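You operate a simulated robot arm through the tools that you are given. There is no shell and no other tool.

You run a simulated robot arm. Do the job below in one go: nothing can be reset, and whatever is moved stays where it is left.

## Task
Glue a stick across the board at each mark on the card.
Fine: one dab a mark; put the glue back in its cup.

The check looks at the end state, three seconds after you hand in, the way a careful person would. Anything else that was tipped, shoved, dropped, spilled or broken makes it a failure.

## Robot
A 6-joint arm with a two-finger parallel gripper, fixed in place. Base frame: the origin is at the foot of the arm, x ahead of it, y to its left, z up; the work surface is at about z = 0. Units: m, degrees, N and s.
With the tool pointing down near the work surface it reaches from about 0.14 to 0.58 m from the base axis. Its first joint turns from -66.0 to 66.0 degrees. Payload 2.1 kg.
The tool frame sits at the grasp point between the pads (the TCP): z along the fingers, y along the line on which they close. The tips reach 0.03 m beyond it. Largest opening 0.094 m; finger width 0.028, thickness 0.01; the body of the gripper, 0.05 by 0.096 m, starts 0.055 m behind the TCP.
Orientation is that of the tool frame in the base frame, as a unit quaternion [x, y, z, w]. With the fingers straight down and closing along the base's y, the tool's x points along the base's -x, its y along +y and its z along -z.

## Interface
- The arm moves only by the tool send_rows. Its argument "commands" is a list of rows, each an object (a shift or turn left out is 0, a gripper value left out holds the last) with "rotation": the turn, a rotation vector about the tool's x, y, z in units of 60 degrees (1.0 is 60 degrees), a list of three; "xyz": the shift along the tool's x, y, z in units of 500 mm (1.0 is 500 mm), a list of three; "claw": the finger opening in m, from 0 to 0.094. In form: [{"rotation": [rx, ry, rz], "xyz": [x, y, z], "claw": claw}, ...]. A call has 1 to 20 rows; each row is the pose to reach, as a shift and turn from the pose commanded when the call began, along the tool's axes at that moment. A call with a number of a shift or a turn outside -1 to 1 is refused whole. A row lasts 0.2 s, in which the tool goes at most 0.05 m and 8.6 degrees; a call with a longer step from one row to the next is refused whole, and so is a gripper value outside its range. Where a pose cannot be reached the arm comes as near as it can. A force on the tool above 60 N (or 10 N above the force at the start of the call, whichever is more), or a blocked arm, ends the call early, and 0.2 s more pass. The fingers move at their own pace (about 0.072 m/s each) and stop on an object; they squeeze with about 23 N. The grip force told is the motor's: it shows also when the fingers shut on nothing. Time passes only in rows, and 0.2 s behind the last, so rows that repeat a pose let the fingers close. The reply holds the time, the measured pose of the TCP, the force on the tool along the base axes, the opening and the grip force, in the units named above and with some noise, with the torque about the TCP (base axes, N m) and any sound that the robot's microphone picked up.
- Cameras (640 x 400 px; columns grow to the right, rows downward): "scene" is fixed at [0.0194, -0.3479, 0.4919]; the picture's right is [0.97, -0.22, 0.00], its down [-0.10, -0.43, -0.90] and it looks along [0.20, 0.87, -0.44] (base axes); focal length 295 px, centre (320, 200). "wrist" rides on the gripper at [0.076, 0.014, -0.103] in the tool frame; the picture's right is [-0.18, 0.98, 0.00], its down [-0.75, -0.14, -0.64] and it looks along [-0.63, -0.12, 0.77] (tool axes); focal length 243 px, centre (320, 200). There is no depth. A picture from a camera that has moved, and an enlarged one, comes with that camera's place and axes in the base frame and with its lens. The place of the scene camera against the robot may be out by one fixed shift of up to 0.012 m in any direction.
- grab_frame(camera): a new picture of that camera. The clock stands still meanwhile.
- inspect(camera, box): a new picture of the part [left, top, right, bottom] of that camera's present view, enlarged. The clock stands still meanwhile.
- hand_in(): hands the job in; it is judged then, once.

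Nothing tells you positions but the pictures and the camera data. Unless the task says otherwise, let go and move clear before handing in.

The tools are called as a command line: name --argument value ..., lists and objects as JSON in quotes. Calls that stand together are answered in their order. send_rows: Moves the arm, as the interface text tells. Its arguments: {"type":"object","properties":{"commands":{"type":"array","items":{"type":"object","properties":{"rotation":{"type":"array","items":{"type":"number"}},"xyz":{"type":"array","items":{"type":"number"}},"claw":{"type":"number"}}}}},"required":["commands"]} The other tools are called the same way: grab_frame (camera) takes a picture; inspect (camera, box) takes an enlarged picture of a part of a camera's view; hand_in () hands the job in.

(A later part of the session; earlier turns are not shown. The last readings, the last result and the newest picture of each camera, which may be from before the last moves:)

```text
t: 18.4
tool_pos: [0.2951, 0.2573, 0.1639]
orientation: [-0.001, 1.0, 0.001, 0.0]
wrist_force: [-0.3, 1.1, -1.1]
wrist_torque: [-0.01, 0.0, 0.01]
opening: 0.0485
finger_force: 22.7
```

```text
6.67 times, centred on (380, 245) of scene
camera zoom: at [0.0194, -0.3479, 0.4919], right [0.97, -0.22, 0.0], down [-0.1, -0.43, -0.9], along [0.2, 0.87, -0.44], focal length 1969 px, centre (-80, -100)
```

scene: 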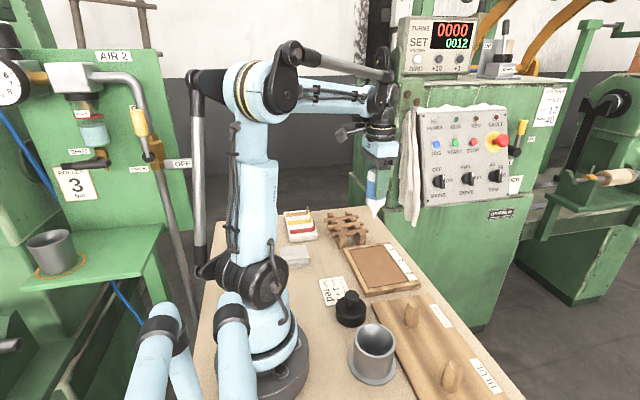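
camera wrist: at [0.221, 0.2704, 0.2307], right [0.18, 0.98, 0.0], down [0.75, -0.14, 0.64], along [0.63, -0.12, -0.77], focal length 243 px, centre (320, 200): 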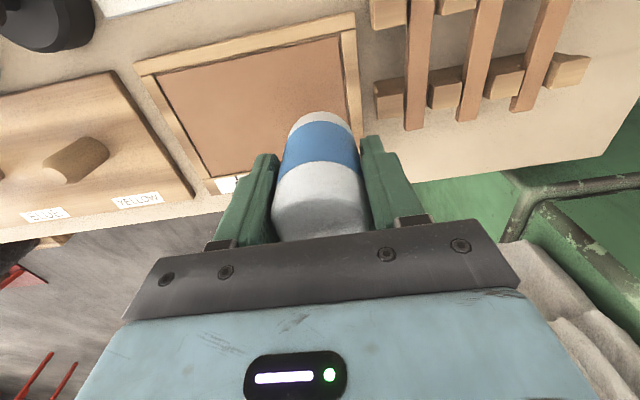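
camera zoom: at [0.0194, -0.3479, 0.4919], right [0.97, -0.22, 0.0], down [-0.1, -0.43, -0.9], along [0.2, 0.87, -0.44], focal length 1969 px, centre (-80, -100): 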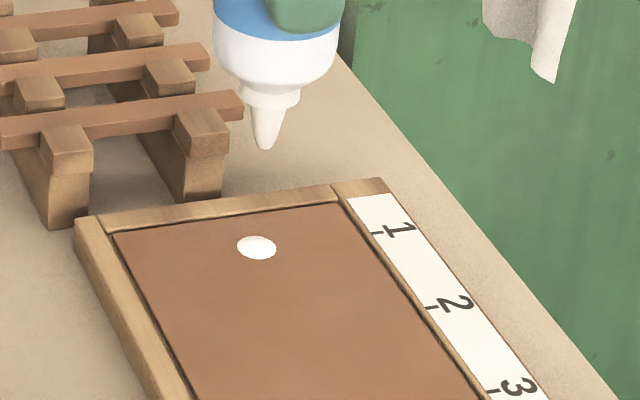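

The dab is clean and on the mark-1 line. Now moving over mark 2 and coming down to just above contact height.

send_rows --commands '[{"xyz": [0, -0.05, 0]}, {"xyz": [0, -0.101, 0]}, {"xyz": [0, -0.101, 0]}, {"xyz": [0, -0.101, 0.04]}, {"xyz": [0, -0.101, 0.075]}, {"xyz": [0, -0.101, 0.094]}, {"xyz": [0, -0.101, 0.094]}]'

inspect --camera "scene" --box '[350, 230, 410, 275]'

```text
t: 20.0
tool_pos: [0.2982, 0.2068, 0.1167]
orientation: [0.0, 1.0, 0.001, 0.0]
wrist_force: [0.1, -0.6, 0.6]
wrist_torque: [0.03, -0.03, -0.01]
opening: 0.0486
finger_force: 22.9
```

```text
8.89 times, centred on (380, 252) of scene
camera zoom: at [0.0194, -0.3479, 0.4919], right [0.97, -0.22, 0.0], down [-0.1, -0.43, -0.9], along [0.2, 0.87, -0.44], focal length 2625 px, centre (-213, -267)
```

zoom: 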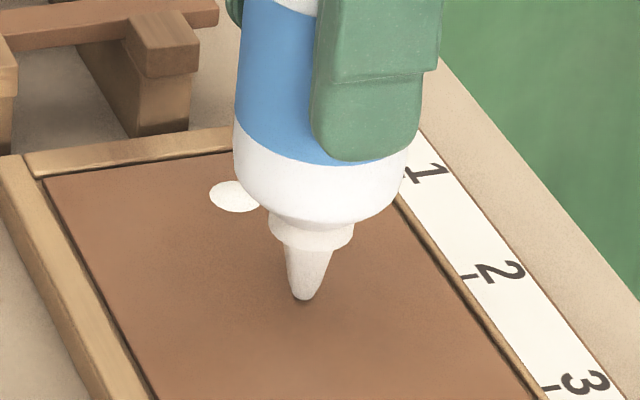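

send_rows --commands '[{"xyz": [0, 0, 0.002]}, {"xyz": [0, 0, 0.003]}, {"xyz": [0, 0, 0.003]}]'

inspect --camera "scene" --box '[360, 245, 390, 264]'

```text
t: 20.8
tool_pos: [0.2966, 0.2062, 0.1159]
orientation: [0.0, 1.0, 0.001, 0.0]
wrist_force: [0.0, 0.5, -2.0]
wrist_torque: [-0.03, 0.01, -0.02]
opening: 0.0486
finger_force: 23.0
```

```text
16.00 times, centred on (375, 254) of scene
camera zoom: at [0.0194, -0.3479, 0.4919], right [0.97, -0.22, 0.0], down [-0.1, -0.43, -0.9], along [0.2, 0.87, -0.44], focal length 4725 px, centre (-560, -672)
```

zoom: 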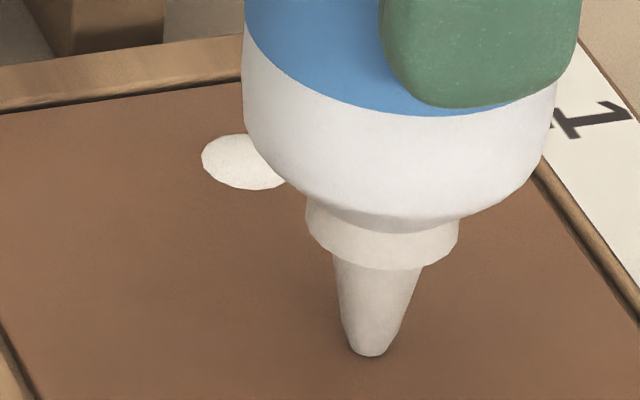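

send_rows --commands '[{"xyz": [0, 0, 0.0015]}, {"xyz": [0, 0, 0.003]}, {"xyz": [0, 0, 0.003]}]'

inspect --camera "scene" --box '[360, 245, 390, 264]'

```text
t: 21.6
tool_pos: [0.2971, 0.2061, 0.1147]
orientation: [-0.001, 1.0, 0.0, 0.0]
wrist_force: [2.5, 0.3, 19.0]
wrist_torque: [-0.02, -0.19, 0.01]
opening: 0.0488
finger_force: 22.5
```

```text
16.00 times, centred on (375, 254) of scene
camera zoom: at [0.0193, -0.3479, 0.4919], right [0.97, -0.22, 0.0], down [-0.1, -0.43, -0.9], along [0.2, 0.87, -0.44], focal length 4725 px, centre (-560, -672)
```

zoom: 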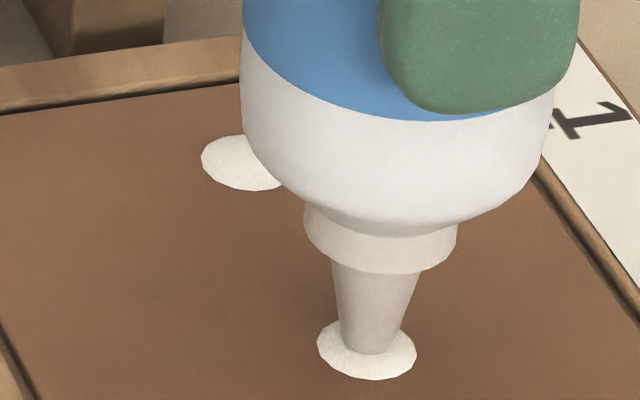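

The second dab is on mark 2. Lifting straight up, then carrying the bottle back over its cup.

send_rows --commands '[{"xyz": [0, 0, -0.02]}, {"xyz": [0, 0, -0.07]}, {"xyz": [0, 0, -0.13]}, {"xyz": [0, 0, -0.19]}, {"xyz": [0, 0, -0.217]}, {"xyz": [0.03, -0.06, -0.217]}, {"xyz": [0.06, -0.13, -0.217]}, {"xyz": [0.09, -0.2, -0.217]}, {"xyz": [0.12, -0.27, -0.217]}, {"xyz": [0.155, -0.34, -0.217]}, {"xyz": [0.19, -0.41, -0.217]}, {"xyz": [0.215, -0.46, -0.217]}, {"xyz": [0.2234, -0.483, -0.217]}, {"xyz": [0.2234, -0.483, -0.217]}, {"xyz": [0.2234, -0.483, -0.217]}]'

grab_frame --camera "wrist"

inspect --camera "scene" --box '[320, 200, 440, 390]'

inspect --camera "scene" --box '[340, 235, 430, 300]'

```text
t: 24.8
tool_pos: [0.1853, -0.0358, 0.2238]
orientation: [0.0, 1.0, 0.001, 0.0]
wrist_force: [-0.1, -0.1, -0.8]
wrist_torque: [0.0, 0.02, -0.03]
opening: 0.0485
finger_force: 22.8
```

```text
taken
camera wrist: at [0.1088, -0.0216, 0.3257], right [0.18, 0.98, 0.0], down [0.75, -0.14, 0.64], along [0.63, -0.12, -0.77], focal length 243 px, centre (320, 200)
```

wrist: 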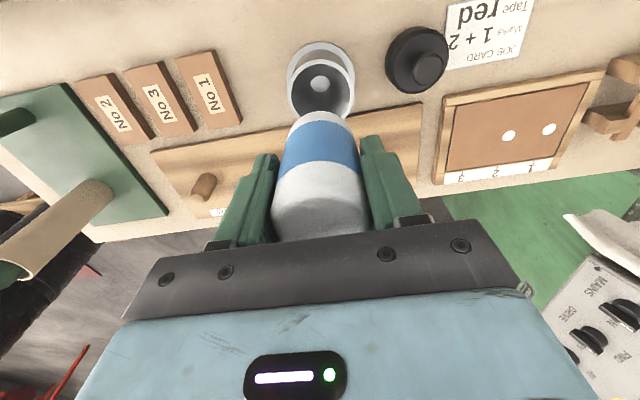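

```text
2.11 times, centred on (380, 295) of scene
camera zoom: at [0.0194, -0.3479, 0.4919], right [0.97, -0.22, 0.0], down [-0.1, -0.43, -0.9], along [0.2, 0.87, -0.44], focal length 622 px, centre (194, 0)
```

zoom: 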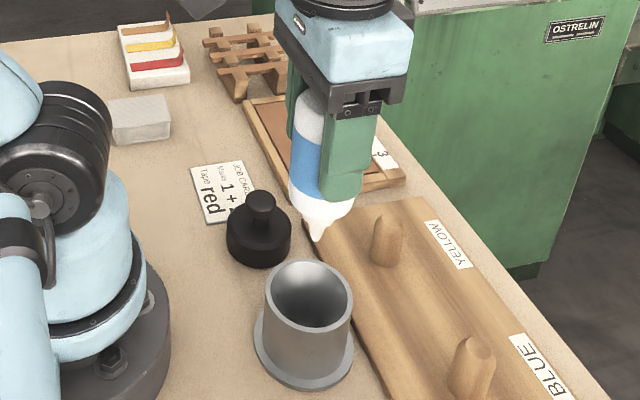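

```text
6.15 times, centred on (385, 268) of scene
camera zoom: at [0.0194, -0.3479, 0.4919], right [0.97, -0.22, 0.0], down [-0.1, -0.43, -0.9], along [0.2, 0.87, -0.44], focal length 1817 px, centre (-80, -215)
```

zoom: 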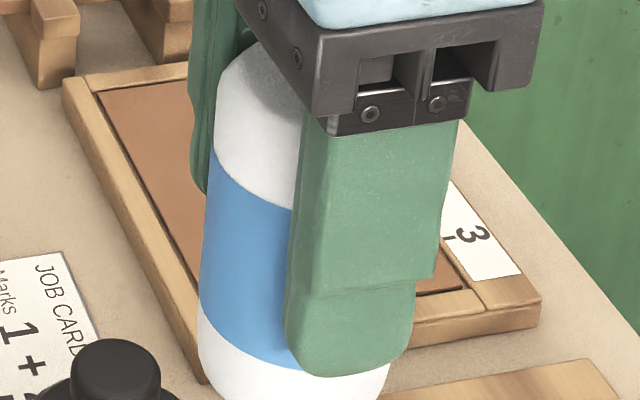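

Two clean dabs are on the board and the bottle is back above its cup at the same x, y as picked. Lowering it in slowly.

send_rows --commands '[{"xyz": [0, 0, 0.03]}, {"xyz": [0, 0, 0.07]}, {"xyz": [0, 0, 0.11]}, {"xyz": [0, 0, 0.15]}, {"xyz": [0, 0, 0.185]}, {"xyz": [0, 0, 0.21]}, {"xyz": [0, 0, 0.222]}, {"xyz": [0, 0, 0.227]}, {"xyz": [0, 0, 0.227]}]'

grab_frame --camera "wrist"

inspect --camera "scene" --box '[320, 230, 440, 390]'

```text
t: 26.8
tool_pos: [0.1851, -0.0352, 0.1087]
orientation: [0.001, 1.0, 0.001, 0.001]
wrist_force: [-0.5, -0.3, -1.1]
wrist_torque: [0.01, -0.02, 0.0]
opening: 0.0485
finger_force: 23.0
```

```text
taken
camera wrist: at [0.1088, -0.0213, 0.2117], right [0.18, 0.98, 0.0], down [0.75, -0.14, 0.64], along [0.63, -0.12, -0.77], focal length 243 px, centre (320, 200)
```

wrist: 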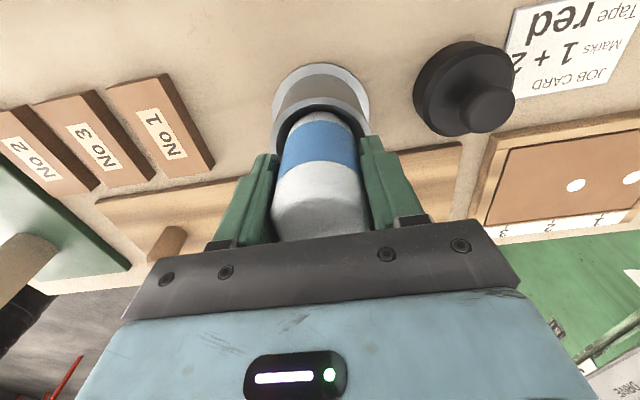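

```text
2.50 times, centred on (380, 310) of scene
camera zoom: at [0.0194, -0.3479, 0.4919], right [0.97, -0.22, 0.0], down [-0.1, -0.43, -0.9], along [0.2, 0.87, -0.44], focal length 738 px, centre (170, -75)
```

zoom: 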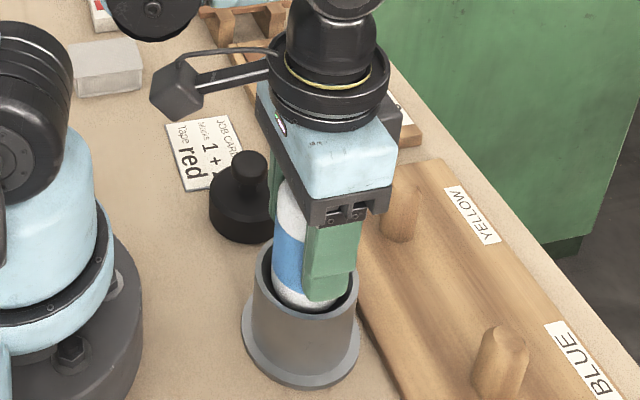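

No contact yet, about 1.5 mm above the original resting height. Lowering the last bit.

send_rows --commands '[{"xyz": [0, 0, 0.0015]}, {"xyz": [0, 0, 0.003]}, {"xyz": [0, 0, 0.003]}]'

```text
t: 27.6
tool_pos: [0.1854, -0.0354, 0.1077]
orientation: [0.0, 1.0, 0.001, 0.001]
wrist_force: [0.4, 0.6, -1.4]
wrist_torque: [0.01, 0.02, 0.01]
opening: 0.0486
finger_force: 22.6
```

send_rows --commands '[{"xyz": [0, 0, 0.0008]}, {"xyz": [0, 0, 0.0016]}, {"xyz": [0, 0, 0.0016]}]'

```text
t: 28.4
tool_pos: [0.1853, -0.0357, 0.1072]
orientation: [0.0, 1.0, 0.0, -0.001]
wrist_force: [-2.5, -2.7, 14.1]
wrist_torque: [-0.03, 0.05, -0.03]
opening: 0.0486
finger_force: 23.3
```

The bottle is seated in its cup. Easing off half a millimetre and opening the fingers.

send_rows --commands '[{"xyz": [0, 0, -0.001]}, {"xyz": [0, 0, -0.001], "claw": 0.055}, {"xyz": [0, 0, -0.001], "claw": 0.075}, {"xyz": [0, 0, -0.001], "claw": 0.094}, {"xyz": [0, 0, -0.001], "claw": 0.094}, {"xyz": [0, 0, -0.001], "claw": 0.094}]'

grab_frame --camera "wrist"

inspect --camera "scene" --box '[320, 230, 440, 390]'

```text
t: 29.8
tool_pos: [0.1847, -0.0348, 0.1069]
orientation: [0.0, 1.0, 0.001, 0.0]
wrist_force: [0.6, -1.0, -0.8]
wrist_torque: [0.01, -0.01, 0.0]
opening: 0.0939
finger_force: 0.0
```

```text
taken
camera wrist: at [0.1089, -0.0211, 0.2099], right [0.18, 0.98, 0.0], down [0.75, -0.14, 0.64], along [0.63, -0.12, -0.77], focal length 243 px, centre (320, 200)
```

wrist: 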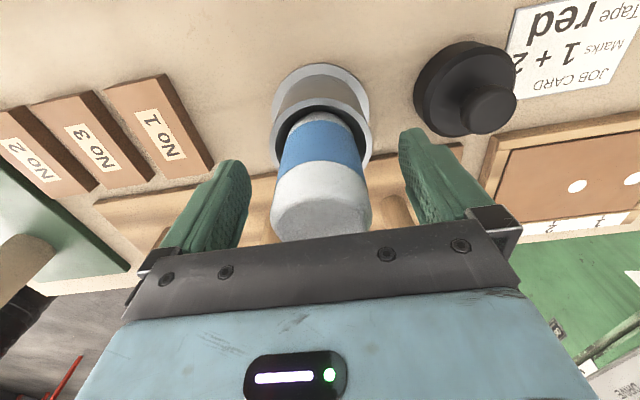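

```text
2.50 times, centred on (380, 310) of scene
camera zoom: at [0.0194, -0.3479, 0.4919], right [0.97, -0.22, 0.0], down [-0.1, -0.43, -0.9], along [0.2, 0.87, -0.44], focal length 738 px, centre (170, -75)
```

zoom: 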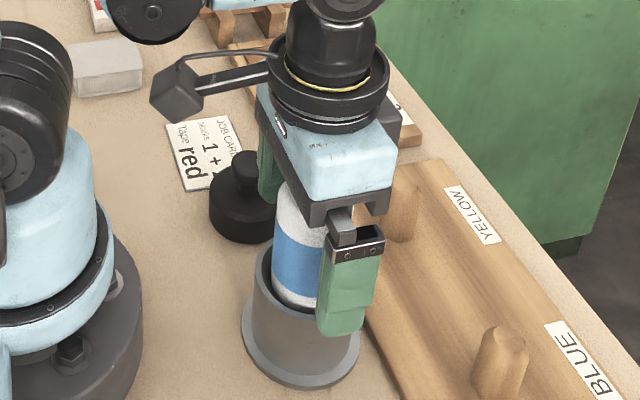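

The bottle stands in its cup as before. Rising clear and moving over the stick rack.

send_rows --commands '[{"xyz": [0, 0, -0.04]}, {"xyz": [0, 0, -0.1]}, {"xyz": [0, 0, -0.16]}, {"xyz": [0, 0, -0.22]}, {"xyz": [0, 0, -0.26]}, {"xyz": [-0.015, 0.06, -0.26]}, {"xyz": [-0.03, 0.14, -0.26]}, {"xyz": [-0.05, 0.22, -0.26]}, {"xyz": [-0.065, 0.3, -0.26]}, {"xyz": [-0.08, 0.38, -0.26]}, {"xyz": [-0.1, 0.46, -0.26]}, {"xyz": [-0.12, 0.54, -0.26]}, {"xyz": [-0.14, 0.62, -0.26]}, {"xyz": [-0.155, 0.69, -0.26]}, {"xyz": [-0.158, 0.736, -0.26]}, {"xyz": [-0.158, 0.736, -0.26]}, {"xyz": [-0.158, 0.736, -0.26]}]'

grab_frame --camera "wrist"

grab_frame --camera "scene"

```text
t: 33.4
tool_pos: [0.2645, 0.3336, 0.2375]
orientation: [0.0, 1.0, 0.001, 0.001]
wrist_force: [0.1, -0.1, -0.3]
wrist_torque: [-0.01, 0.0, 0.02]
opening: 0.0941
finger_force: 0.0
```

```text
taken
camera wrist: at [0.1882, 0.3471, 0.3403], right [0.18, 0.98, 0.0], down [0.75, -0.14, 0.64], along [0.63, -0.12, -0.77], focal length 243 px, centre (320, 200)
```

wrist: 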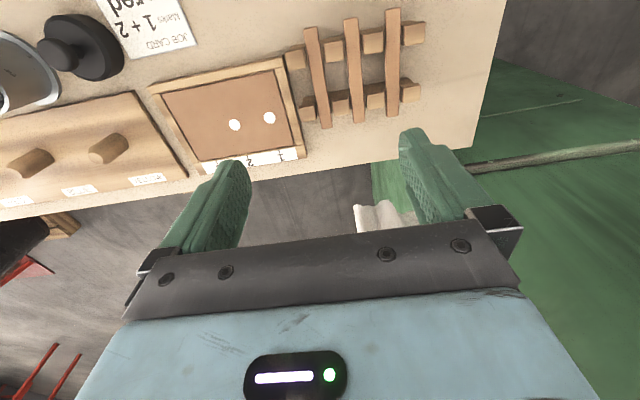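

```text
taken
```

scene: 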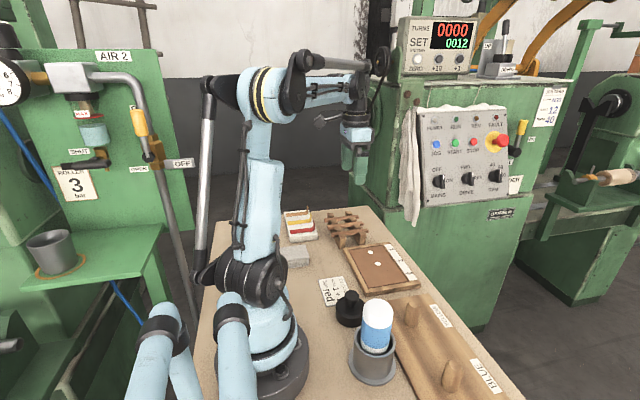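

I'm above the rack. Zooming in to locate the first stick and the gap between the rails.

inspect --camera "wrist" --box '[280, 0, 440, 130]'

inspect --camera "wrist" --box '[140, 40, 320, 180]'

```text
3.08 times, centred on (360, 65) of wrist
camera zoom: at [0.1882, 0.3471, 0.3403], right [0.18, 0.98, 0.0], down [0.75, -0.14, 0.64], along [0.63, -0.12, -0.77], focal length 746 px, centre (197, 615)
```

zoom: 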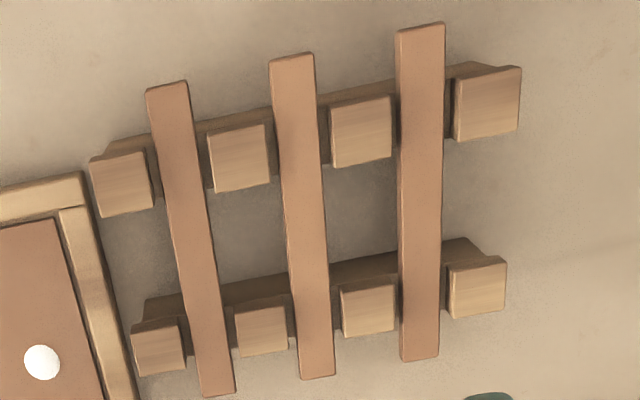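

```text
2.86 times, centred on (230, 110) of wrist
camera zoom: at [0.1882, 0.3471, 0.3403], right [0.18, 0.98, 0.0], down [0.75, -0.14, 0.64], along [0.63, -0.12, -0.77], focal length 693 px, centre (577, 457)
```

zoom: 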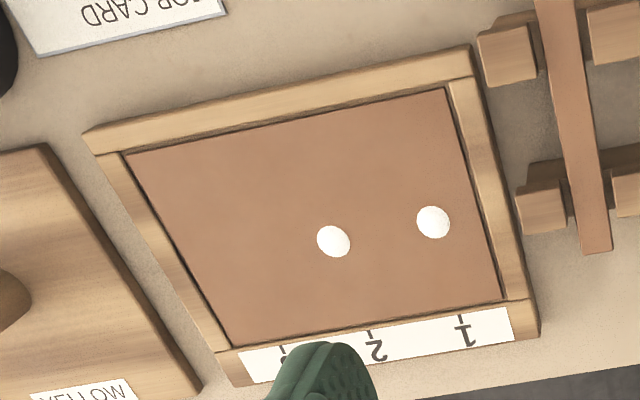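

Stick 1 lies along x at y≈0.332, x 0.210–0.320, top at z≈0.036, and the rail gap spans x 0.244–0.287, so the fingers fit. I'll narrow the opening to 36 mm and come down to just above it.

send_rows --commands '[{"xyz": [-0.0024, -0.0016, 0.02], "claw": 0.036}, {"xyz": [-0.0024, -0.0016, 0.08], "claw": 0.036}, {"xyz": [-0.0024, -0.0016, 0.15], "claw": 0.036}, {"xyz": [-0.0024, -0.0016, 0.21], "claw": 0.036}, {"xyz": [-0.0024, -0.0016, 0.26], "claw": 0.036}, {"xyz": [-0.0024, -0.0016, 0.274], "claw": 0.036}, {"xyz": [-0.0024, -0.0016, 0.274], "claw": 0.036}, {"xyz": [-0.0024, -0.0016, 0.274], "claw": 0.036}]'

grab_frame --camera "wrist"

inspect --camera "scene" --box '[310, 170, 410, 270]'

```text
t: 35.2
tool_pos: [0.2662, 0.3322, 0.1008]
orientation: [0.001, 1.0, 0.0, 0.0]
wrist_force: [0.2, -0.3, -0.4]
wrist_torque: [-0.01, -0.03, 0.0]
opening: 0.0359
finger_force: 0.0
```

```text
taken
camera wrist: at [0.1894, 0.3462, 0.2033], right [0.18, 0.98, 0.0], down [0.75, -0.14, 0.64], along [0.63, -0.12, -0.77], focal length 243 px, centre (320, 200)
```

wrist: 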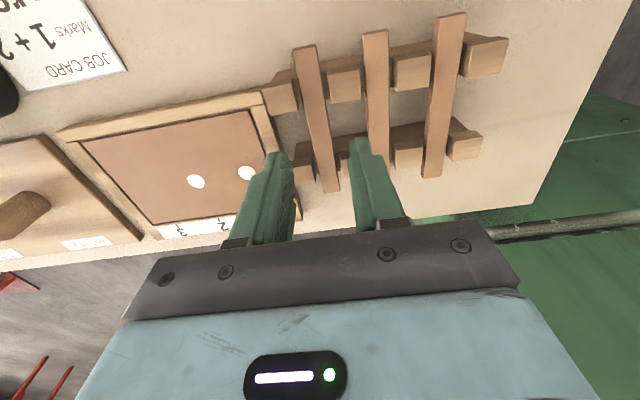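

```text
4.00 times, centred on (360, 220) of scene
camera zoom: at [0.0194, -0.3479, 0.4919], right [0.97, -0.22, 0.0], down [-0.1, -0.43, -0.9], along [0.2, 0.87, -0.44], focal length 1181 px, centre (160, 120)
```

zoom: 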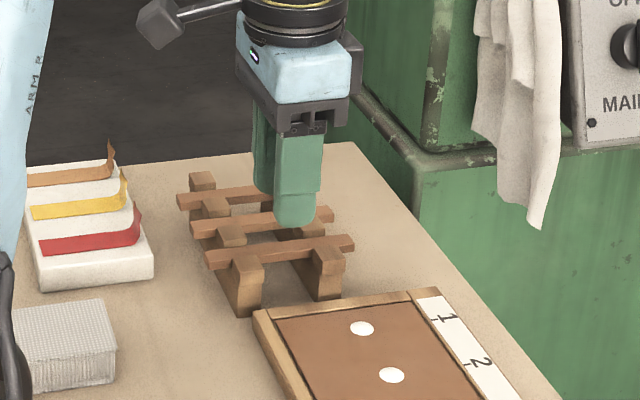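

The stick is centred between the fingers, and they will drop into the rail gap. Descending to grip height in two steps with a force check.

send_rows --commands '[{"xyz": [0, 0, 0.02]}, {"xyz": [0, 0, 0.04]}, {"xyz": [0, 0, 0.055]}, {"xyz": [0, 0, 0.06]}, {"xyz": [0, 0, 0.06]}]'

grab_frame --camera "wrist"

inspect --camera "scene" --box '[320, 190, 390, 250]'

```text
t: 36.4
tool_pos: [0.2653, 0.3316, 0.071]
orientation: [-0.001, 1.0, 0.0, 0.001]
wrist_force: [-0.4, 0.7, 0.8]
wrist_torque: [0.0, 0.01, 0.0]
opening: 0.036
finger_force: 0.0
```

```text
taken
camera wrist: at [0.1892, 0.3459, 0.1735], right [0.18, 0.98, 0.0], down [0.75, -0.14, 0.64], along [0.63, -0.12, -0.77], focal length 243 px, centre (320, 200)
```

wrist: 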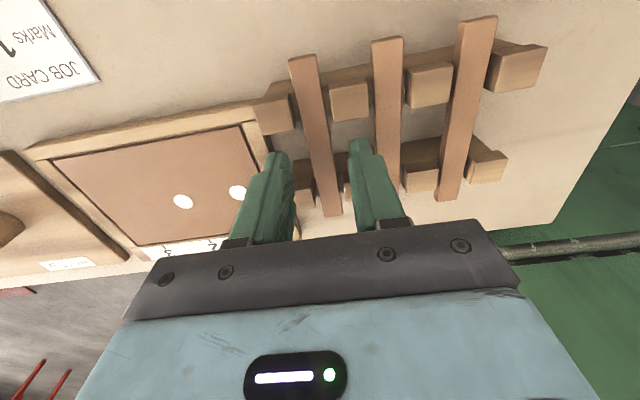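

```text
6.67 times, centred on (355, 220) of scene
camera zoom: at [0.0194, -0.3479, 0.4919], right [0.97, -0.22, 0.0], down [-0.1, -0.43, -0.9], along [0.2, 0.87, -0.44], focal length 1969 px, centre (87, 67)
```

zoom: 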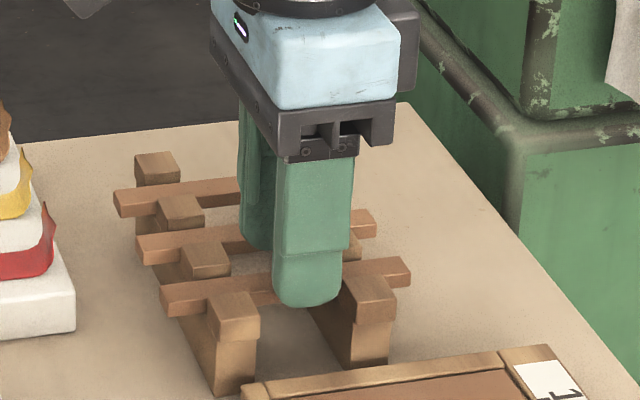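

The near finger looks close to the far rail's block in this view. Zooming in before going lower.

inspect --camera "scene" --box '[338, 215, 368, 240]'

inspect --camera "wrist" --box '[240, 40, 440, 220]'

```text
16.00 times, centred on (353, 228) of scene
camera zoom: at [0.0194, -0.3479, 0.4919], right [0.97, -0.22, 0.0], down [-0.1, -0.43, -0.9], along [0.2, 0.87, -0.44], focal length 4725 px, centre (-208, -240)
```

zoom: 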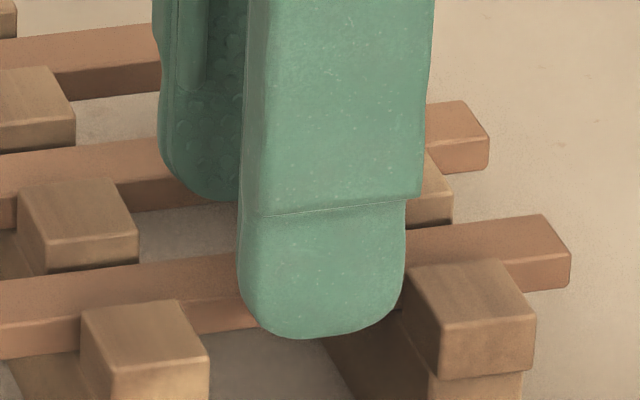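

```text
2.22 times, centred on (340, 130) of wrist
camera zoom: at [0.1892, 0.3459, 0.1735], right [0.18, 0.98, 0.0], down [0.75, -0.14, 0.64], along [0.63, -0.12, -0.77], focal length 539 px, centre (276, 356)
```

zoom: 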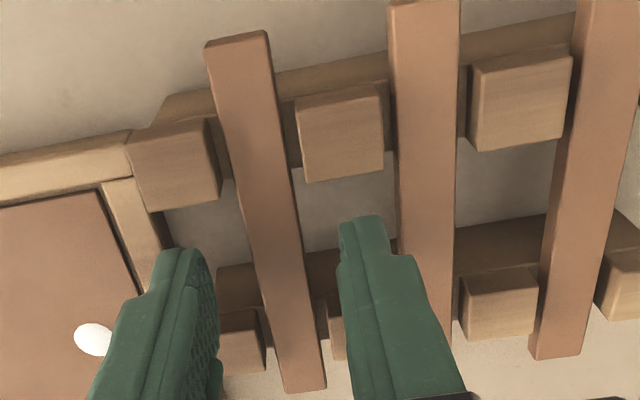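

There's 5–6 mm of clearance on both sides. Going down the last centimetre.

send_rows --commands '[{"xyz": [0, 0, 0.01]}, {"xyz": [0, 0, 0.017]}, {"xyz": [0, 0, 0.021]}, {"xyz": [0, 0, 0.021]}]'

inspect --camera "scene" --box '[338, 215, 368, 240]'

inspect --camera "wrist" --box '[240, 40, 440, 220]'

```text
t: 37.4
tool_pos: [0.2656, 0.3319, 0.0611]
orientation: [0.0, 1.0, 0.001, 0.001]
wrist_force: [0.4, 0.1, 0.6]
wrist_torque: [0.0, 0.0, -0.01]
opening: 0.036
finger_force: 0.0
```

```text
16.00 times, centred on (353, 228) of scene
camera zoom: at [0.0194, -0.3479, 0.4919], right [0.97, -0.22, 0.0], down [-0.1, -0.43, -0.9], along [0.2, 0.87, -0.44], focal length 4725 px, centre (-208, -240)
```

zoom: 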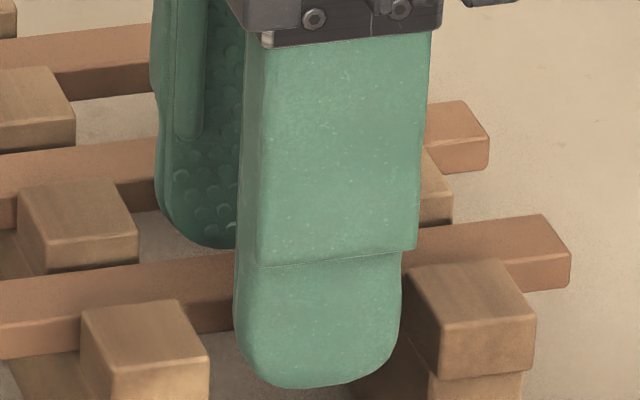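

```text
2.22 times, centred on (340, 130) of wrist
camera zoom: at [0.1891, 0.346, 0.1631], right [0.18, 0.98, 0.0], down [0.75, -0.14, 0.64], along [0.63, -0.12, -0.77], focal length 539 px, centre (276, 356)
```

zoom: 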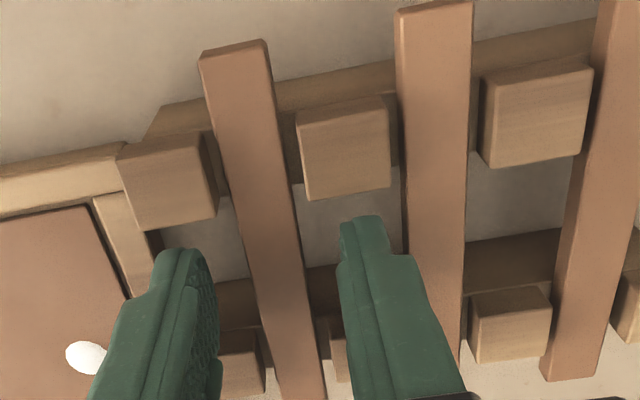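

The fingertips straddle the stick with a few millimetres of overlap. Closing on it.

send_rows --commands '[{"claw": 0.022}, {"claw": 0.005}, {"claw": 0.005}, {"claw": 0.005}]'

inspect --camera "wrist" --box '[240, 40, 440, 220]'

```text
t: 38.4
tool_pos: [0.2648, 0.3327, 0.0606]
orientation: [0.0, 1.0, 0.001, 0.001]
wrist_force: [1.0, -0.1, 0.1]
wrist_torque: [-0.04, 0.01, 0.01]
opening: 0.0134
finger_force: 22.9
```

```text
2.22 times, centred on (340, 130) of wrist
camera zoom: at [0.1891, 0.346, 0.1631], right [0.18, 0.98, 0.0], down [0.75, -0.14, 0.64], along [0.63, -0.12, -0.77], focal length 539 px, centre (276, 356)
```

zoom: 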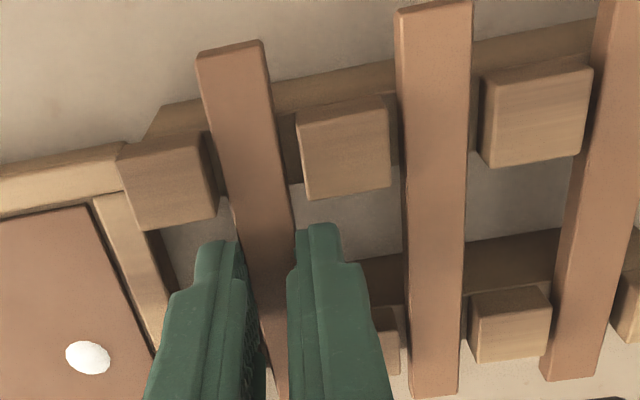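

Gripped at 13.4 mm. Lifting straight out of the notches.

send_rows --commands '[{"xyz": [0, 0, -0.01]}, {"xyz": [0, 0, -0.04]}, {"xyz": [0, 0, -0.09]}, {"xyz": [0, 0, -0.14]}, {"xyz": [0, 0, -0.16]}, {"xyz": [0, 0, -0.16]}]'

grab_frame --camera "wrist"

inspect --camera "scene" --box '[310, 170, 430, 290]'

```text
t: 39.8
tool_pos: [0.2656, 0.3324, 0.1413]
orientation: [-0.001, 1.0, 0.001, 0.0]
wrist_force: [-0.6, 0.0, 0.1]
wrist_torque: [-0.01, -0.01, 0.02]
opening: 0.0134
finger_force: 22.7
```

```text
taken
camera wrist: at [0.1895, 0.3456, 0.2436], right [0.18, 0.98, 0.0], down [0.75, -0.14, 0.64], along [0.63, -0.12, -0.77], focal length 243 px, centre (320, 200)
```

wrist: 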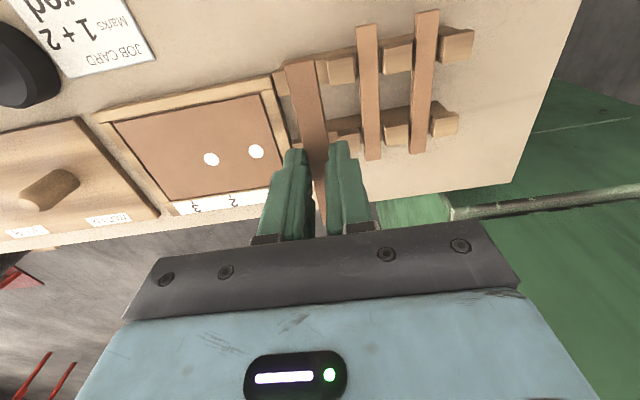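

```text
3.33 times, centred on (370, 230) of scene
camera zoom: at [0.0194, -0.3479, 0.4919], right [0.97, -0.22, 0.0], down [-0.1, -0.43, -0.9], along [0.2, 0.87, -0.44], focal length 984 px, centre (153, 100)
```

zoom: 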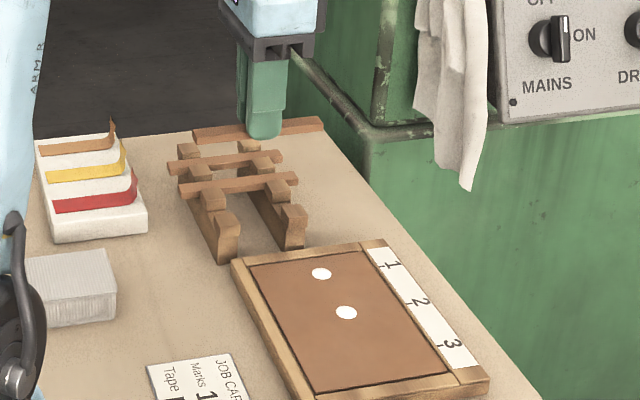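

The stick is held level. Moving it over the mark-1 line (y 0.254, centred at x 0.296) and down to about a centimetre above the board.

send_rows --commands '[{"xyz": [-0.02, -0.05, 0]}, {"xyz": [-0.045, -0.11, 0]}, {"xyz": [-0.0616, -0.155, 0]}, {"xyz": [-0.0616, -0.155, 0]}, {"xyz": [-0.0616, -0.155, 0.05]}, {"xyz": [-0.0616, -0.155, 0.1]}, {"xyz": [-0.0616, -0.155, 0.14]}, {"xyz": [-0.0616, -0.155, 0.166]}, {"xyz": [-0.0616, -0.155, 0.166]}]'

grab_frame --camera "wrist"

inspect --camera "scene" --box '[340, 215, 420, 275]'

```text
t: 41.8
tool_pos: [0.2963, 0.2551, 0.0581]
orientation: [0.0, 1.0, 0.001, 0.0]
wrist_force: [0.2, 0.3, 0.0]
wrist_torque: [0.01, 0.03, 0.01]
opening: 0.0134
finger_force: 23.3
```

```text
taken
camera wrist: at [0.2197, 0.2686, 0.1601], right [0.18, 0.98, 0.0], down [0.75, -0.14, 0.64], along [0.63, -0.12, -0.77], focal length 243 px, centre (320, 200)
```

wrist: 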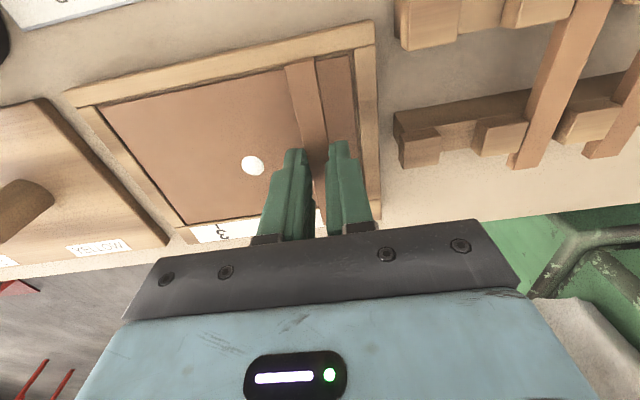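

```text
6.67 times, centred on (380, 245) of scene
camera zoom: at [0.0194, -0.3479, 0.4919], right [0.97, -0.22, 0.0], down [-0.1, -0.43, -0.9], along [0.2, 0.87, -0.44], focal length 1969 px, centre (-80, -100)
```

zoom: 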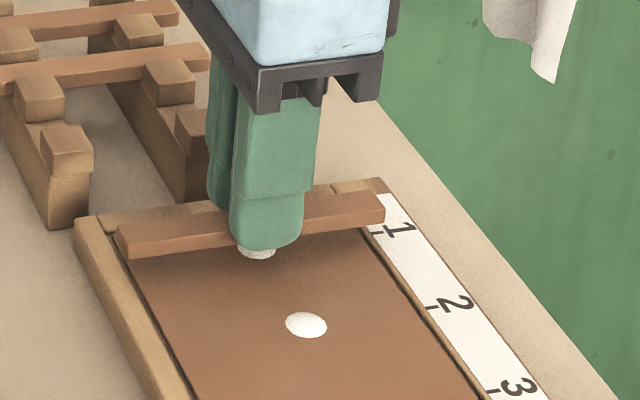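

The stick lines up with mark 1 above its dab. Lowering in small steps until it touches.

send_rows --commands '[{"xyz": [0, 0, 0.01]}, {"xyz": [0, 0, 0.018]}, {"xyz": [0, 0, 0.018]}]'

inspect --camera "scene" --box '[345, 225, 405, 270]'

inspect --camera "wrist" --box '[230, 0, 430, 160]'

```text
t: 42.6
tool_pos: [0.2957, 0.2543, 0.0478]
orientation: [0.0, 1.0, 0.001, -0.001]
wrist_force: [0.0, -0.1, 0.1]
wrist_torque: [-0.01, -0.01, -0.01]
opening: 0.0134
finger_force: 22.5
```

```text
8.89 times, centred on (375, 248) of scene
camera zoom: at [0.0194, -0.3479, 0.4919], right [0.97, -0.22, 0.0], down [-0.1, -0.43, -0.9], along [0.2, 0.87, -0.44], focal length 2625 px, centre (-169, -222)
```

zoom: 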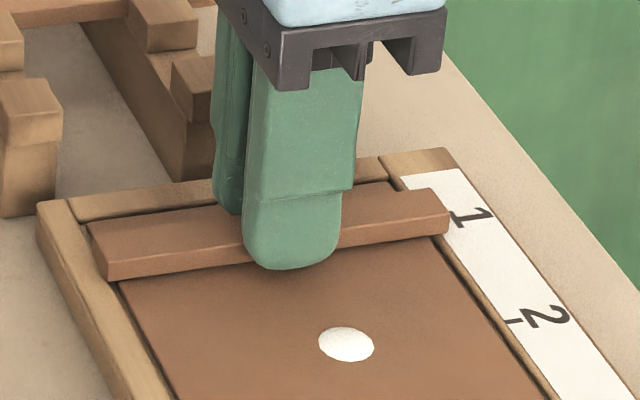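

```text
2.50 times, centred on (330, 80) of wrist
camera zoom: at [0.2199, 0.2686, 0.1512], right [0.18, 0.98, 0.0], down [0.75, -0.14, 0.64], along [0.63, -0.12, -0.77], focal length 606 px, centre (295, 500)
```

zoom: 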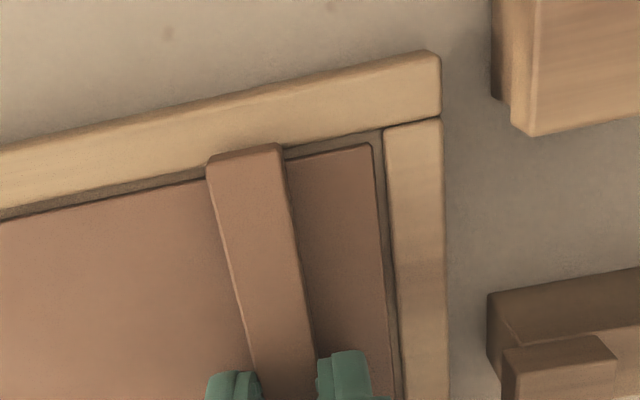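

send_rows --commands '[{"xyz": [0, 0, 0.003]}, {"xyz": [0, 0, 0.004]}, {"xyz": [0, 0, 0.004]}]'

inspect --camera "scene" --box '[345, 225, 405, 270]'

```text
t: 43.4
tool_pos: [0.2955, 0.2544, 0.0473]
orientation: [-0.001, 1.0, 0.001, 0.0]
wrist_force: [-1.3, -0.3, 24.7]
wrist_torque: [-0.02, 0.01, 0.0]
opening: 0.0135
finger_force: 22.8
```

```text
8.89 times, centred on (375, 248) of scene
camera zoom: at [0.0193, -0.3479, 0.4919], right [0.97, -0.22, 0.0], down [-0.1, -0.43, -0.9], along [0.2, 0.87, -0.44], focal length 2625 px, centre (-169, -222)
```

zoom: 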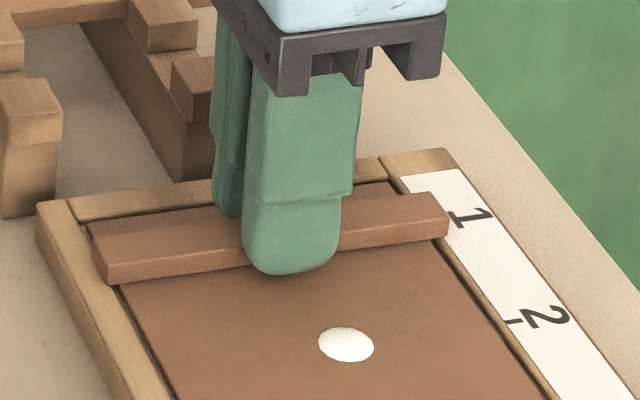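

Firm contact at about 25 N, so the stick is down on the glue at mark 1. Holding it for a moment, then easing off and releasing.

send_rows --commands '[{"xyz": [0, 0, 0]}, {"xyz": [0, 0, 0]}, {"xyz": [0, 0, 0]}, {"xyz": [0, 0, 0]}, {"xyz": [0, 0, 0]}, {"xyz": [0, 0, -0.0022]}, {"xyz": [0, 0, -0.0022]}]'

inspect --camera "scene" --box '[345, 225, 405, 270]'

```text
t: 45.0
tool_pos: [0.2961, 0.2544, 0.0481]
orientation: [0.0, 1.0, 0.001, 0.0]
wrist_force: [0.3, 0.5, -0.6]
wrist_torque: [0.03, -0.02, 0.01]
opening: 0.0137
finger_force: 23.3
```

```text
8.89 times, centred on (375, 248) of scene
camera zoom: at [0.0194, -0.3479, 0.4919], right [0.97, -0.22, 0.0], down [-0.1, -0.43, -0.9], along [0.2, 0.87, -0.44], focal length 2625 px, centre (-169, -222)
```

zoom: 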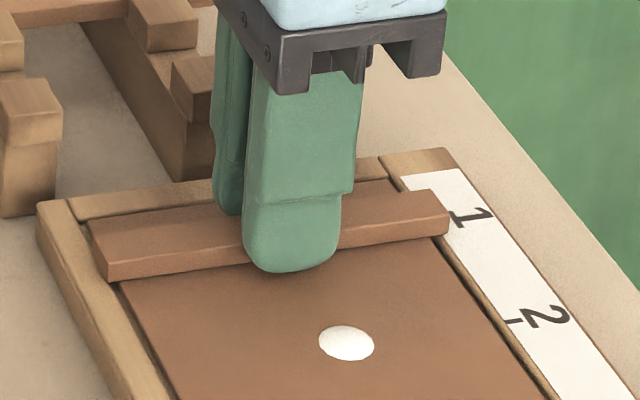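

send_rows --commands '[{"xyz": [0, 0, 0.0012]}, {"xyz": [0, 0, 0.0012]}]'

```text
t: 45.6
tool_pos: [0.2962, 0.2552, 0.0477]
orientation: [0.0, 1.0, 0.002, -0.001]
wrist_force: [0.5, 0.0, 0.0]
wrist_torque: [-0.03, -0.02, 0.02]
opening: 0.0136
finger_force: 23.1
```

send_rows --commands '[{"xyz": [0, 0, 0.0008]}, {"xyz": [0, 0, 0.0008]}]'

```text
t: 46.2
tool_pos: [0.2951, 0.2552, 0.0474]
orientation: [0.0, 1.0, 0.001, 0.0]
wrist_force: [0.6, -2.3, 12.1]
wrist_torque: [-0.06, 0.0, 0.0]
opening: 0.0133
finger_force: 22.5
```

Light contact again at 12 N. Opening the fingers a little to release the stick.

send_rows --commands '[{"claw": 0.018}, {"claw": 0.024}, {"claw": 0.03}, {"claw": 0.03}]'

inspect --camera "scene" --box '[345, 225, 405, 270]'

inspect --camera "wrist" --box '[230, 0, 430, 160]'

```text
t: 47.2
tool_pos: [0.2966, 0.255, 0.0472]
orientation: [0.0, 1.0, 0.001, 0.0]
wrist_force: [-0.9, -0.3, 0.7]
wrist_torque: [-0.01, 0.0, 0.04]
opening: 0.0301
finger_force: 0.2
```

```text
8.89 times, centred on (375, 248) of scene
camera zoom: at [0.0194, -0.3479, 0.4919], right [0.97, -0.22, 0.0], down [-0.1, -0.43, -0.9], along [0.2, 0.87, -0.44], focal length 2625 px, centre (-169, -222)
```

zoom: 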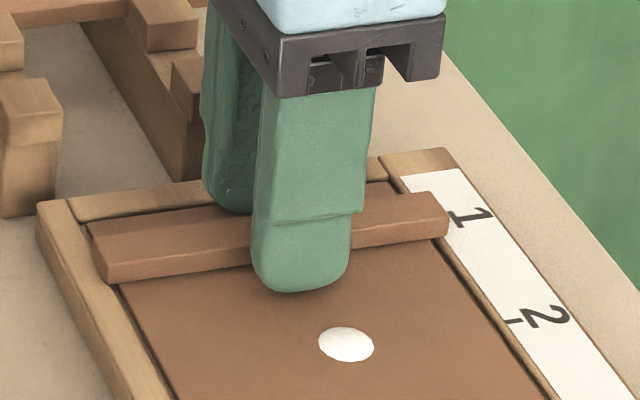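

```text
2.50 times, centred on (330, 80) of wrist
camera zoom: at [0.2197, 0.2686, 0.1491], right [0.18, 0.98, 0.0], down [0.75, -0.14, 0.64], along [0.63, -0.12, -0.77], focal length 606 px, centre (295, 500)
```

zoom: 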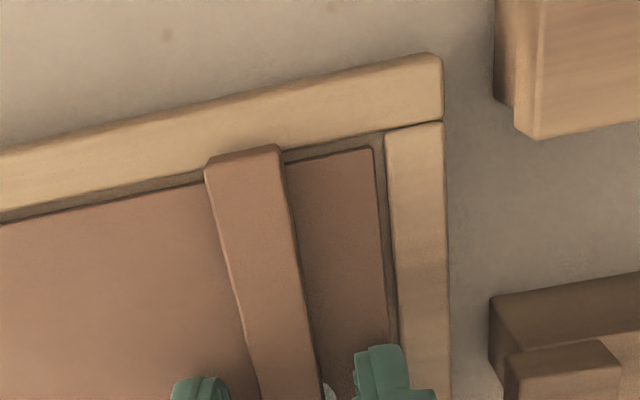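

Released, and the stick stayed put. Rising straight up to look.

send_rows --commands '[{"xyz": [0, 0, -0.03]}, {"xyz": [0, 0, -0.09]}, {"xyz": [0, 0, -0.16]}, {"xyz": [0, 0, -0.23]}, {"xyz": [0, 0, -0.28]}, {"xyz": [0, 0, -0.28]}]'

grab_frame --camera "wrist"

inspect --camera "scene" --box '[345, 225, 425, 285]'

inspect --camera "wrist" --box '[150, 0, 350, 160]'

```text
t: 48.6
tool_pos: [0.2965, 0.2542, 0.1872]
orientation: [-0.001, 1.0, 0.001, 0.0]
wrist_force: [0.4, 0.0, 0.1]
wrist_torque: [0.01, 0.01, -0.01]
opening: 0.03
finger_force: 0.1
```

```text
taken
camera wrist: at [0.2202, 0.2681, 0.2894], right [0.18, 0.98, 0.0], down [0.75, -0.14, 0.64], along [0.63, -0.12, -0.77], focal length 243 px, centre (320, 200)
```

wrist: 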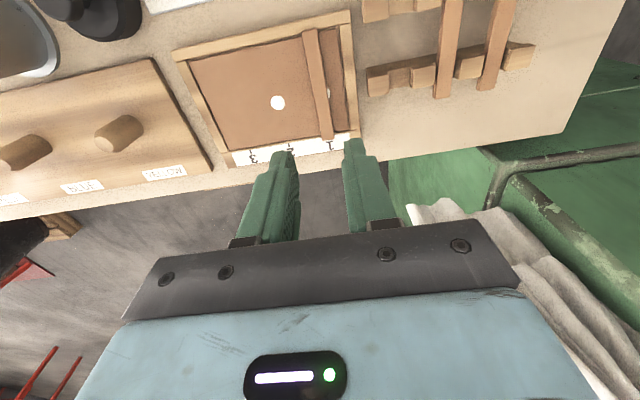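

```text
6.67 times, centred on (385, 255) of scene
camera zoom: at [0.0194, -0.3479, 0.4919], right [0.97, -0.22, 0.0], down [-0.1, -0.43, -0.9], along [0.2, 0.87, -0.44], focal length 1969 px, centre (-113, -167)
```

zoom: 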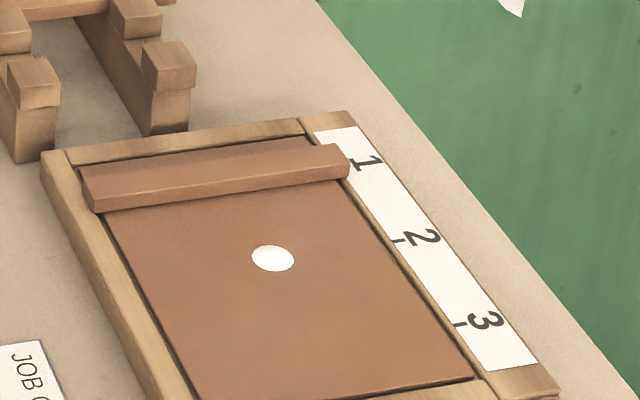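

```text
2.50 times, centred on (250, 80) of wrist
camera zoom: at [0.2202, 0.2681, 0.2894], right [0.18, 0.98, 0.0], down [0.75, -0.14, 0.64], along [0.63, -0.12, -0.77], focal length 606 px, centre (495, 500)
```

zoom: 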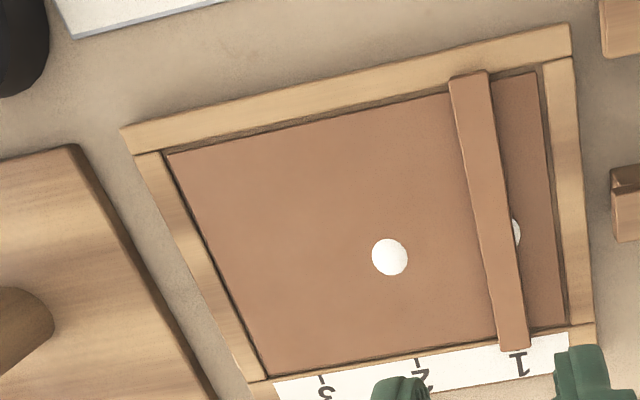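

Stick 1 lies square across the board at mark 1 (centre y≈0.254). Now moving over the second stick on the rack.

send_rows --commands '[{"xyz": [0.02, 0.07, 0], "claw": 0.036}, {"xyz": [0.04, 0.15, 0]}, {"xyz": [0.06, 0.22, 0]}, {"xyz": [0.0614, 0.2394, 0]}, {"xyz": [0.0614, 0.2394, 0]}, {"xyz": [0.0614, 0.2394, 0]}]'

inspect --camera "wrist" --box '[240, 0, 440, 170]'

inspect --camera "scene" --box '[310, 170, 430, 290]'

```text
t: 50.0
tool_pos: [0.2655, 0.3747, 0.1858]
orientation: [0.0, 1.0, 0.001, 0.0]
wrist_force: [0.2, -0.8, -0.2]
wrist_torque: [0.05, 0.0, 0.0]
opening: 0.0361
finger_force: 0.1
```

```text
2.35 times, centred on (340, 85) of wrist
camera zoom: at [0.1896, 0.3882, 0.2894], right [0.18, 0.98, 0.0], down [0.75, -0.14, 0.64], along [0.63, -0.12, -0.77], focal length 571 px, centre (273, 471)
```

zoom: 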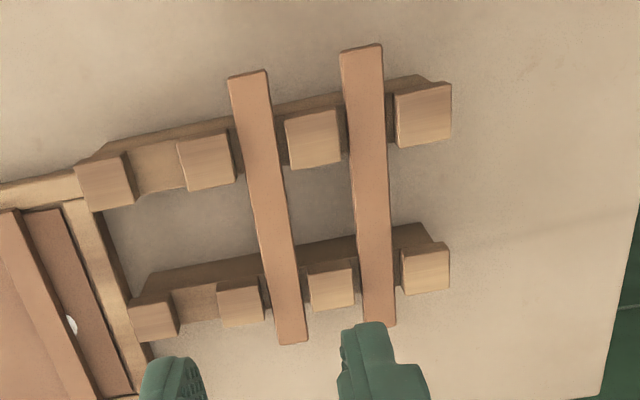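

```text
3.33 times, centred on (370, 230) of scene
camera zoom: at [0.0194, -0.3479, 0.4919], right [0.97, -0.22, 0.0], down [-0.1, -0.43, -0.9], along [0.2, 0.87, -0.44], focal length 984 px, centre (153, 100)
```

zoom: 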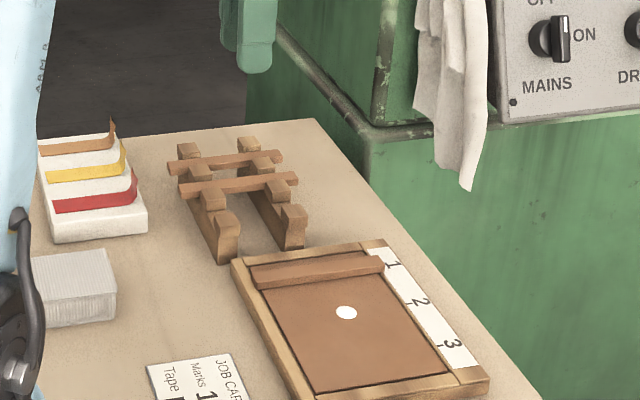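

Stick 2 is centred at (0.2655, 0.374), right under the tool. Descending to just above it, then to grip height.

send_rows --commands '[{"xyz": [0, 0, 0.06]}, {"xyz": [0, 0, 0.12]}, {"xyz": [0, 0, 0.18]}, {"xyz": [0, 0, 0.215]}, {"xyz": [0, 0, 0.23]}, {"xyz": [0, 0, 0.23]}]'

inspect --camera "wrist" --box '[240, 40, 440, 220]'

inspect --camera "scene" --box '[330, 205, 370, 235]'

```text
t: 51.4
tool_pos: [0.2656, 0.3753, 0.0717]
orientation: [0.0, 1.0, 0.001, 0.0]
wrist_force: [0.3, -0.2, 0.8]
wrist_torque: [0.01, -0.01, -0.02]
opening: 0.0359
finger_force: 0.2
```

```text
2.22 times, centred on (340, 130) of wrist
camera zoom: at [0.1898, 0.3881, 0.174], right [0.18, 0.98, 0.0], down [0.75, -0.14, 0.64], along [0.63, -0.12, -0.77], focal length 539 px, centre (276, 356)
```

zoom: 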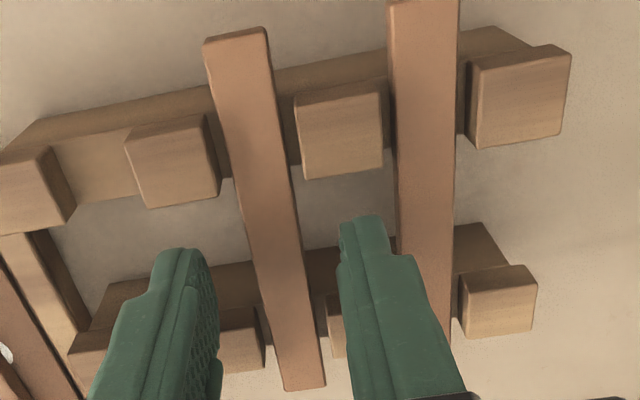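

```text
13.33 times, centred on (350, 220) of scene
camera zoom: at [0.0194, -0.3479, 0.4919], right [0.97, -0.22, 0.0], down [-0.1, -0.43, -0.9], along [0.2, 0.87, -0.44], focal length 3938 px, centre (-80, -67)
```

zoom: 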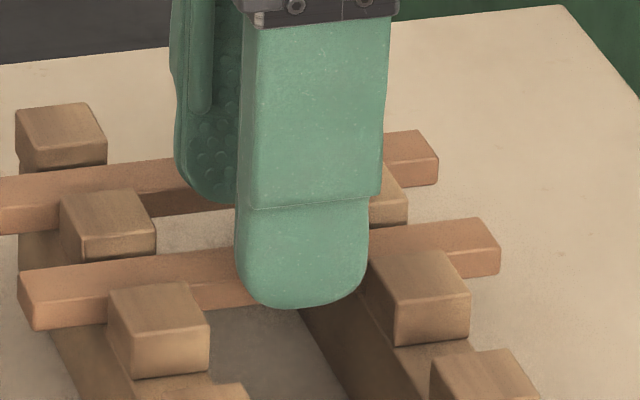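

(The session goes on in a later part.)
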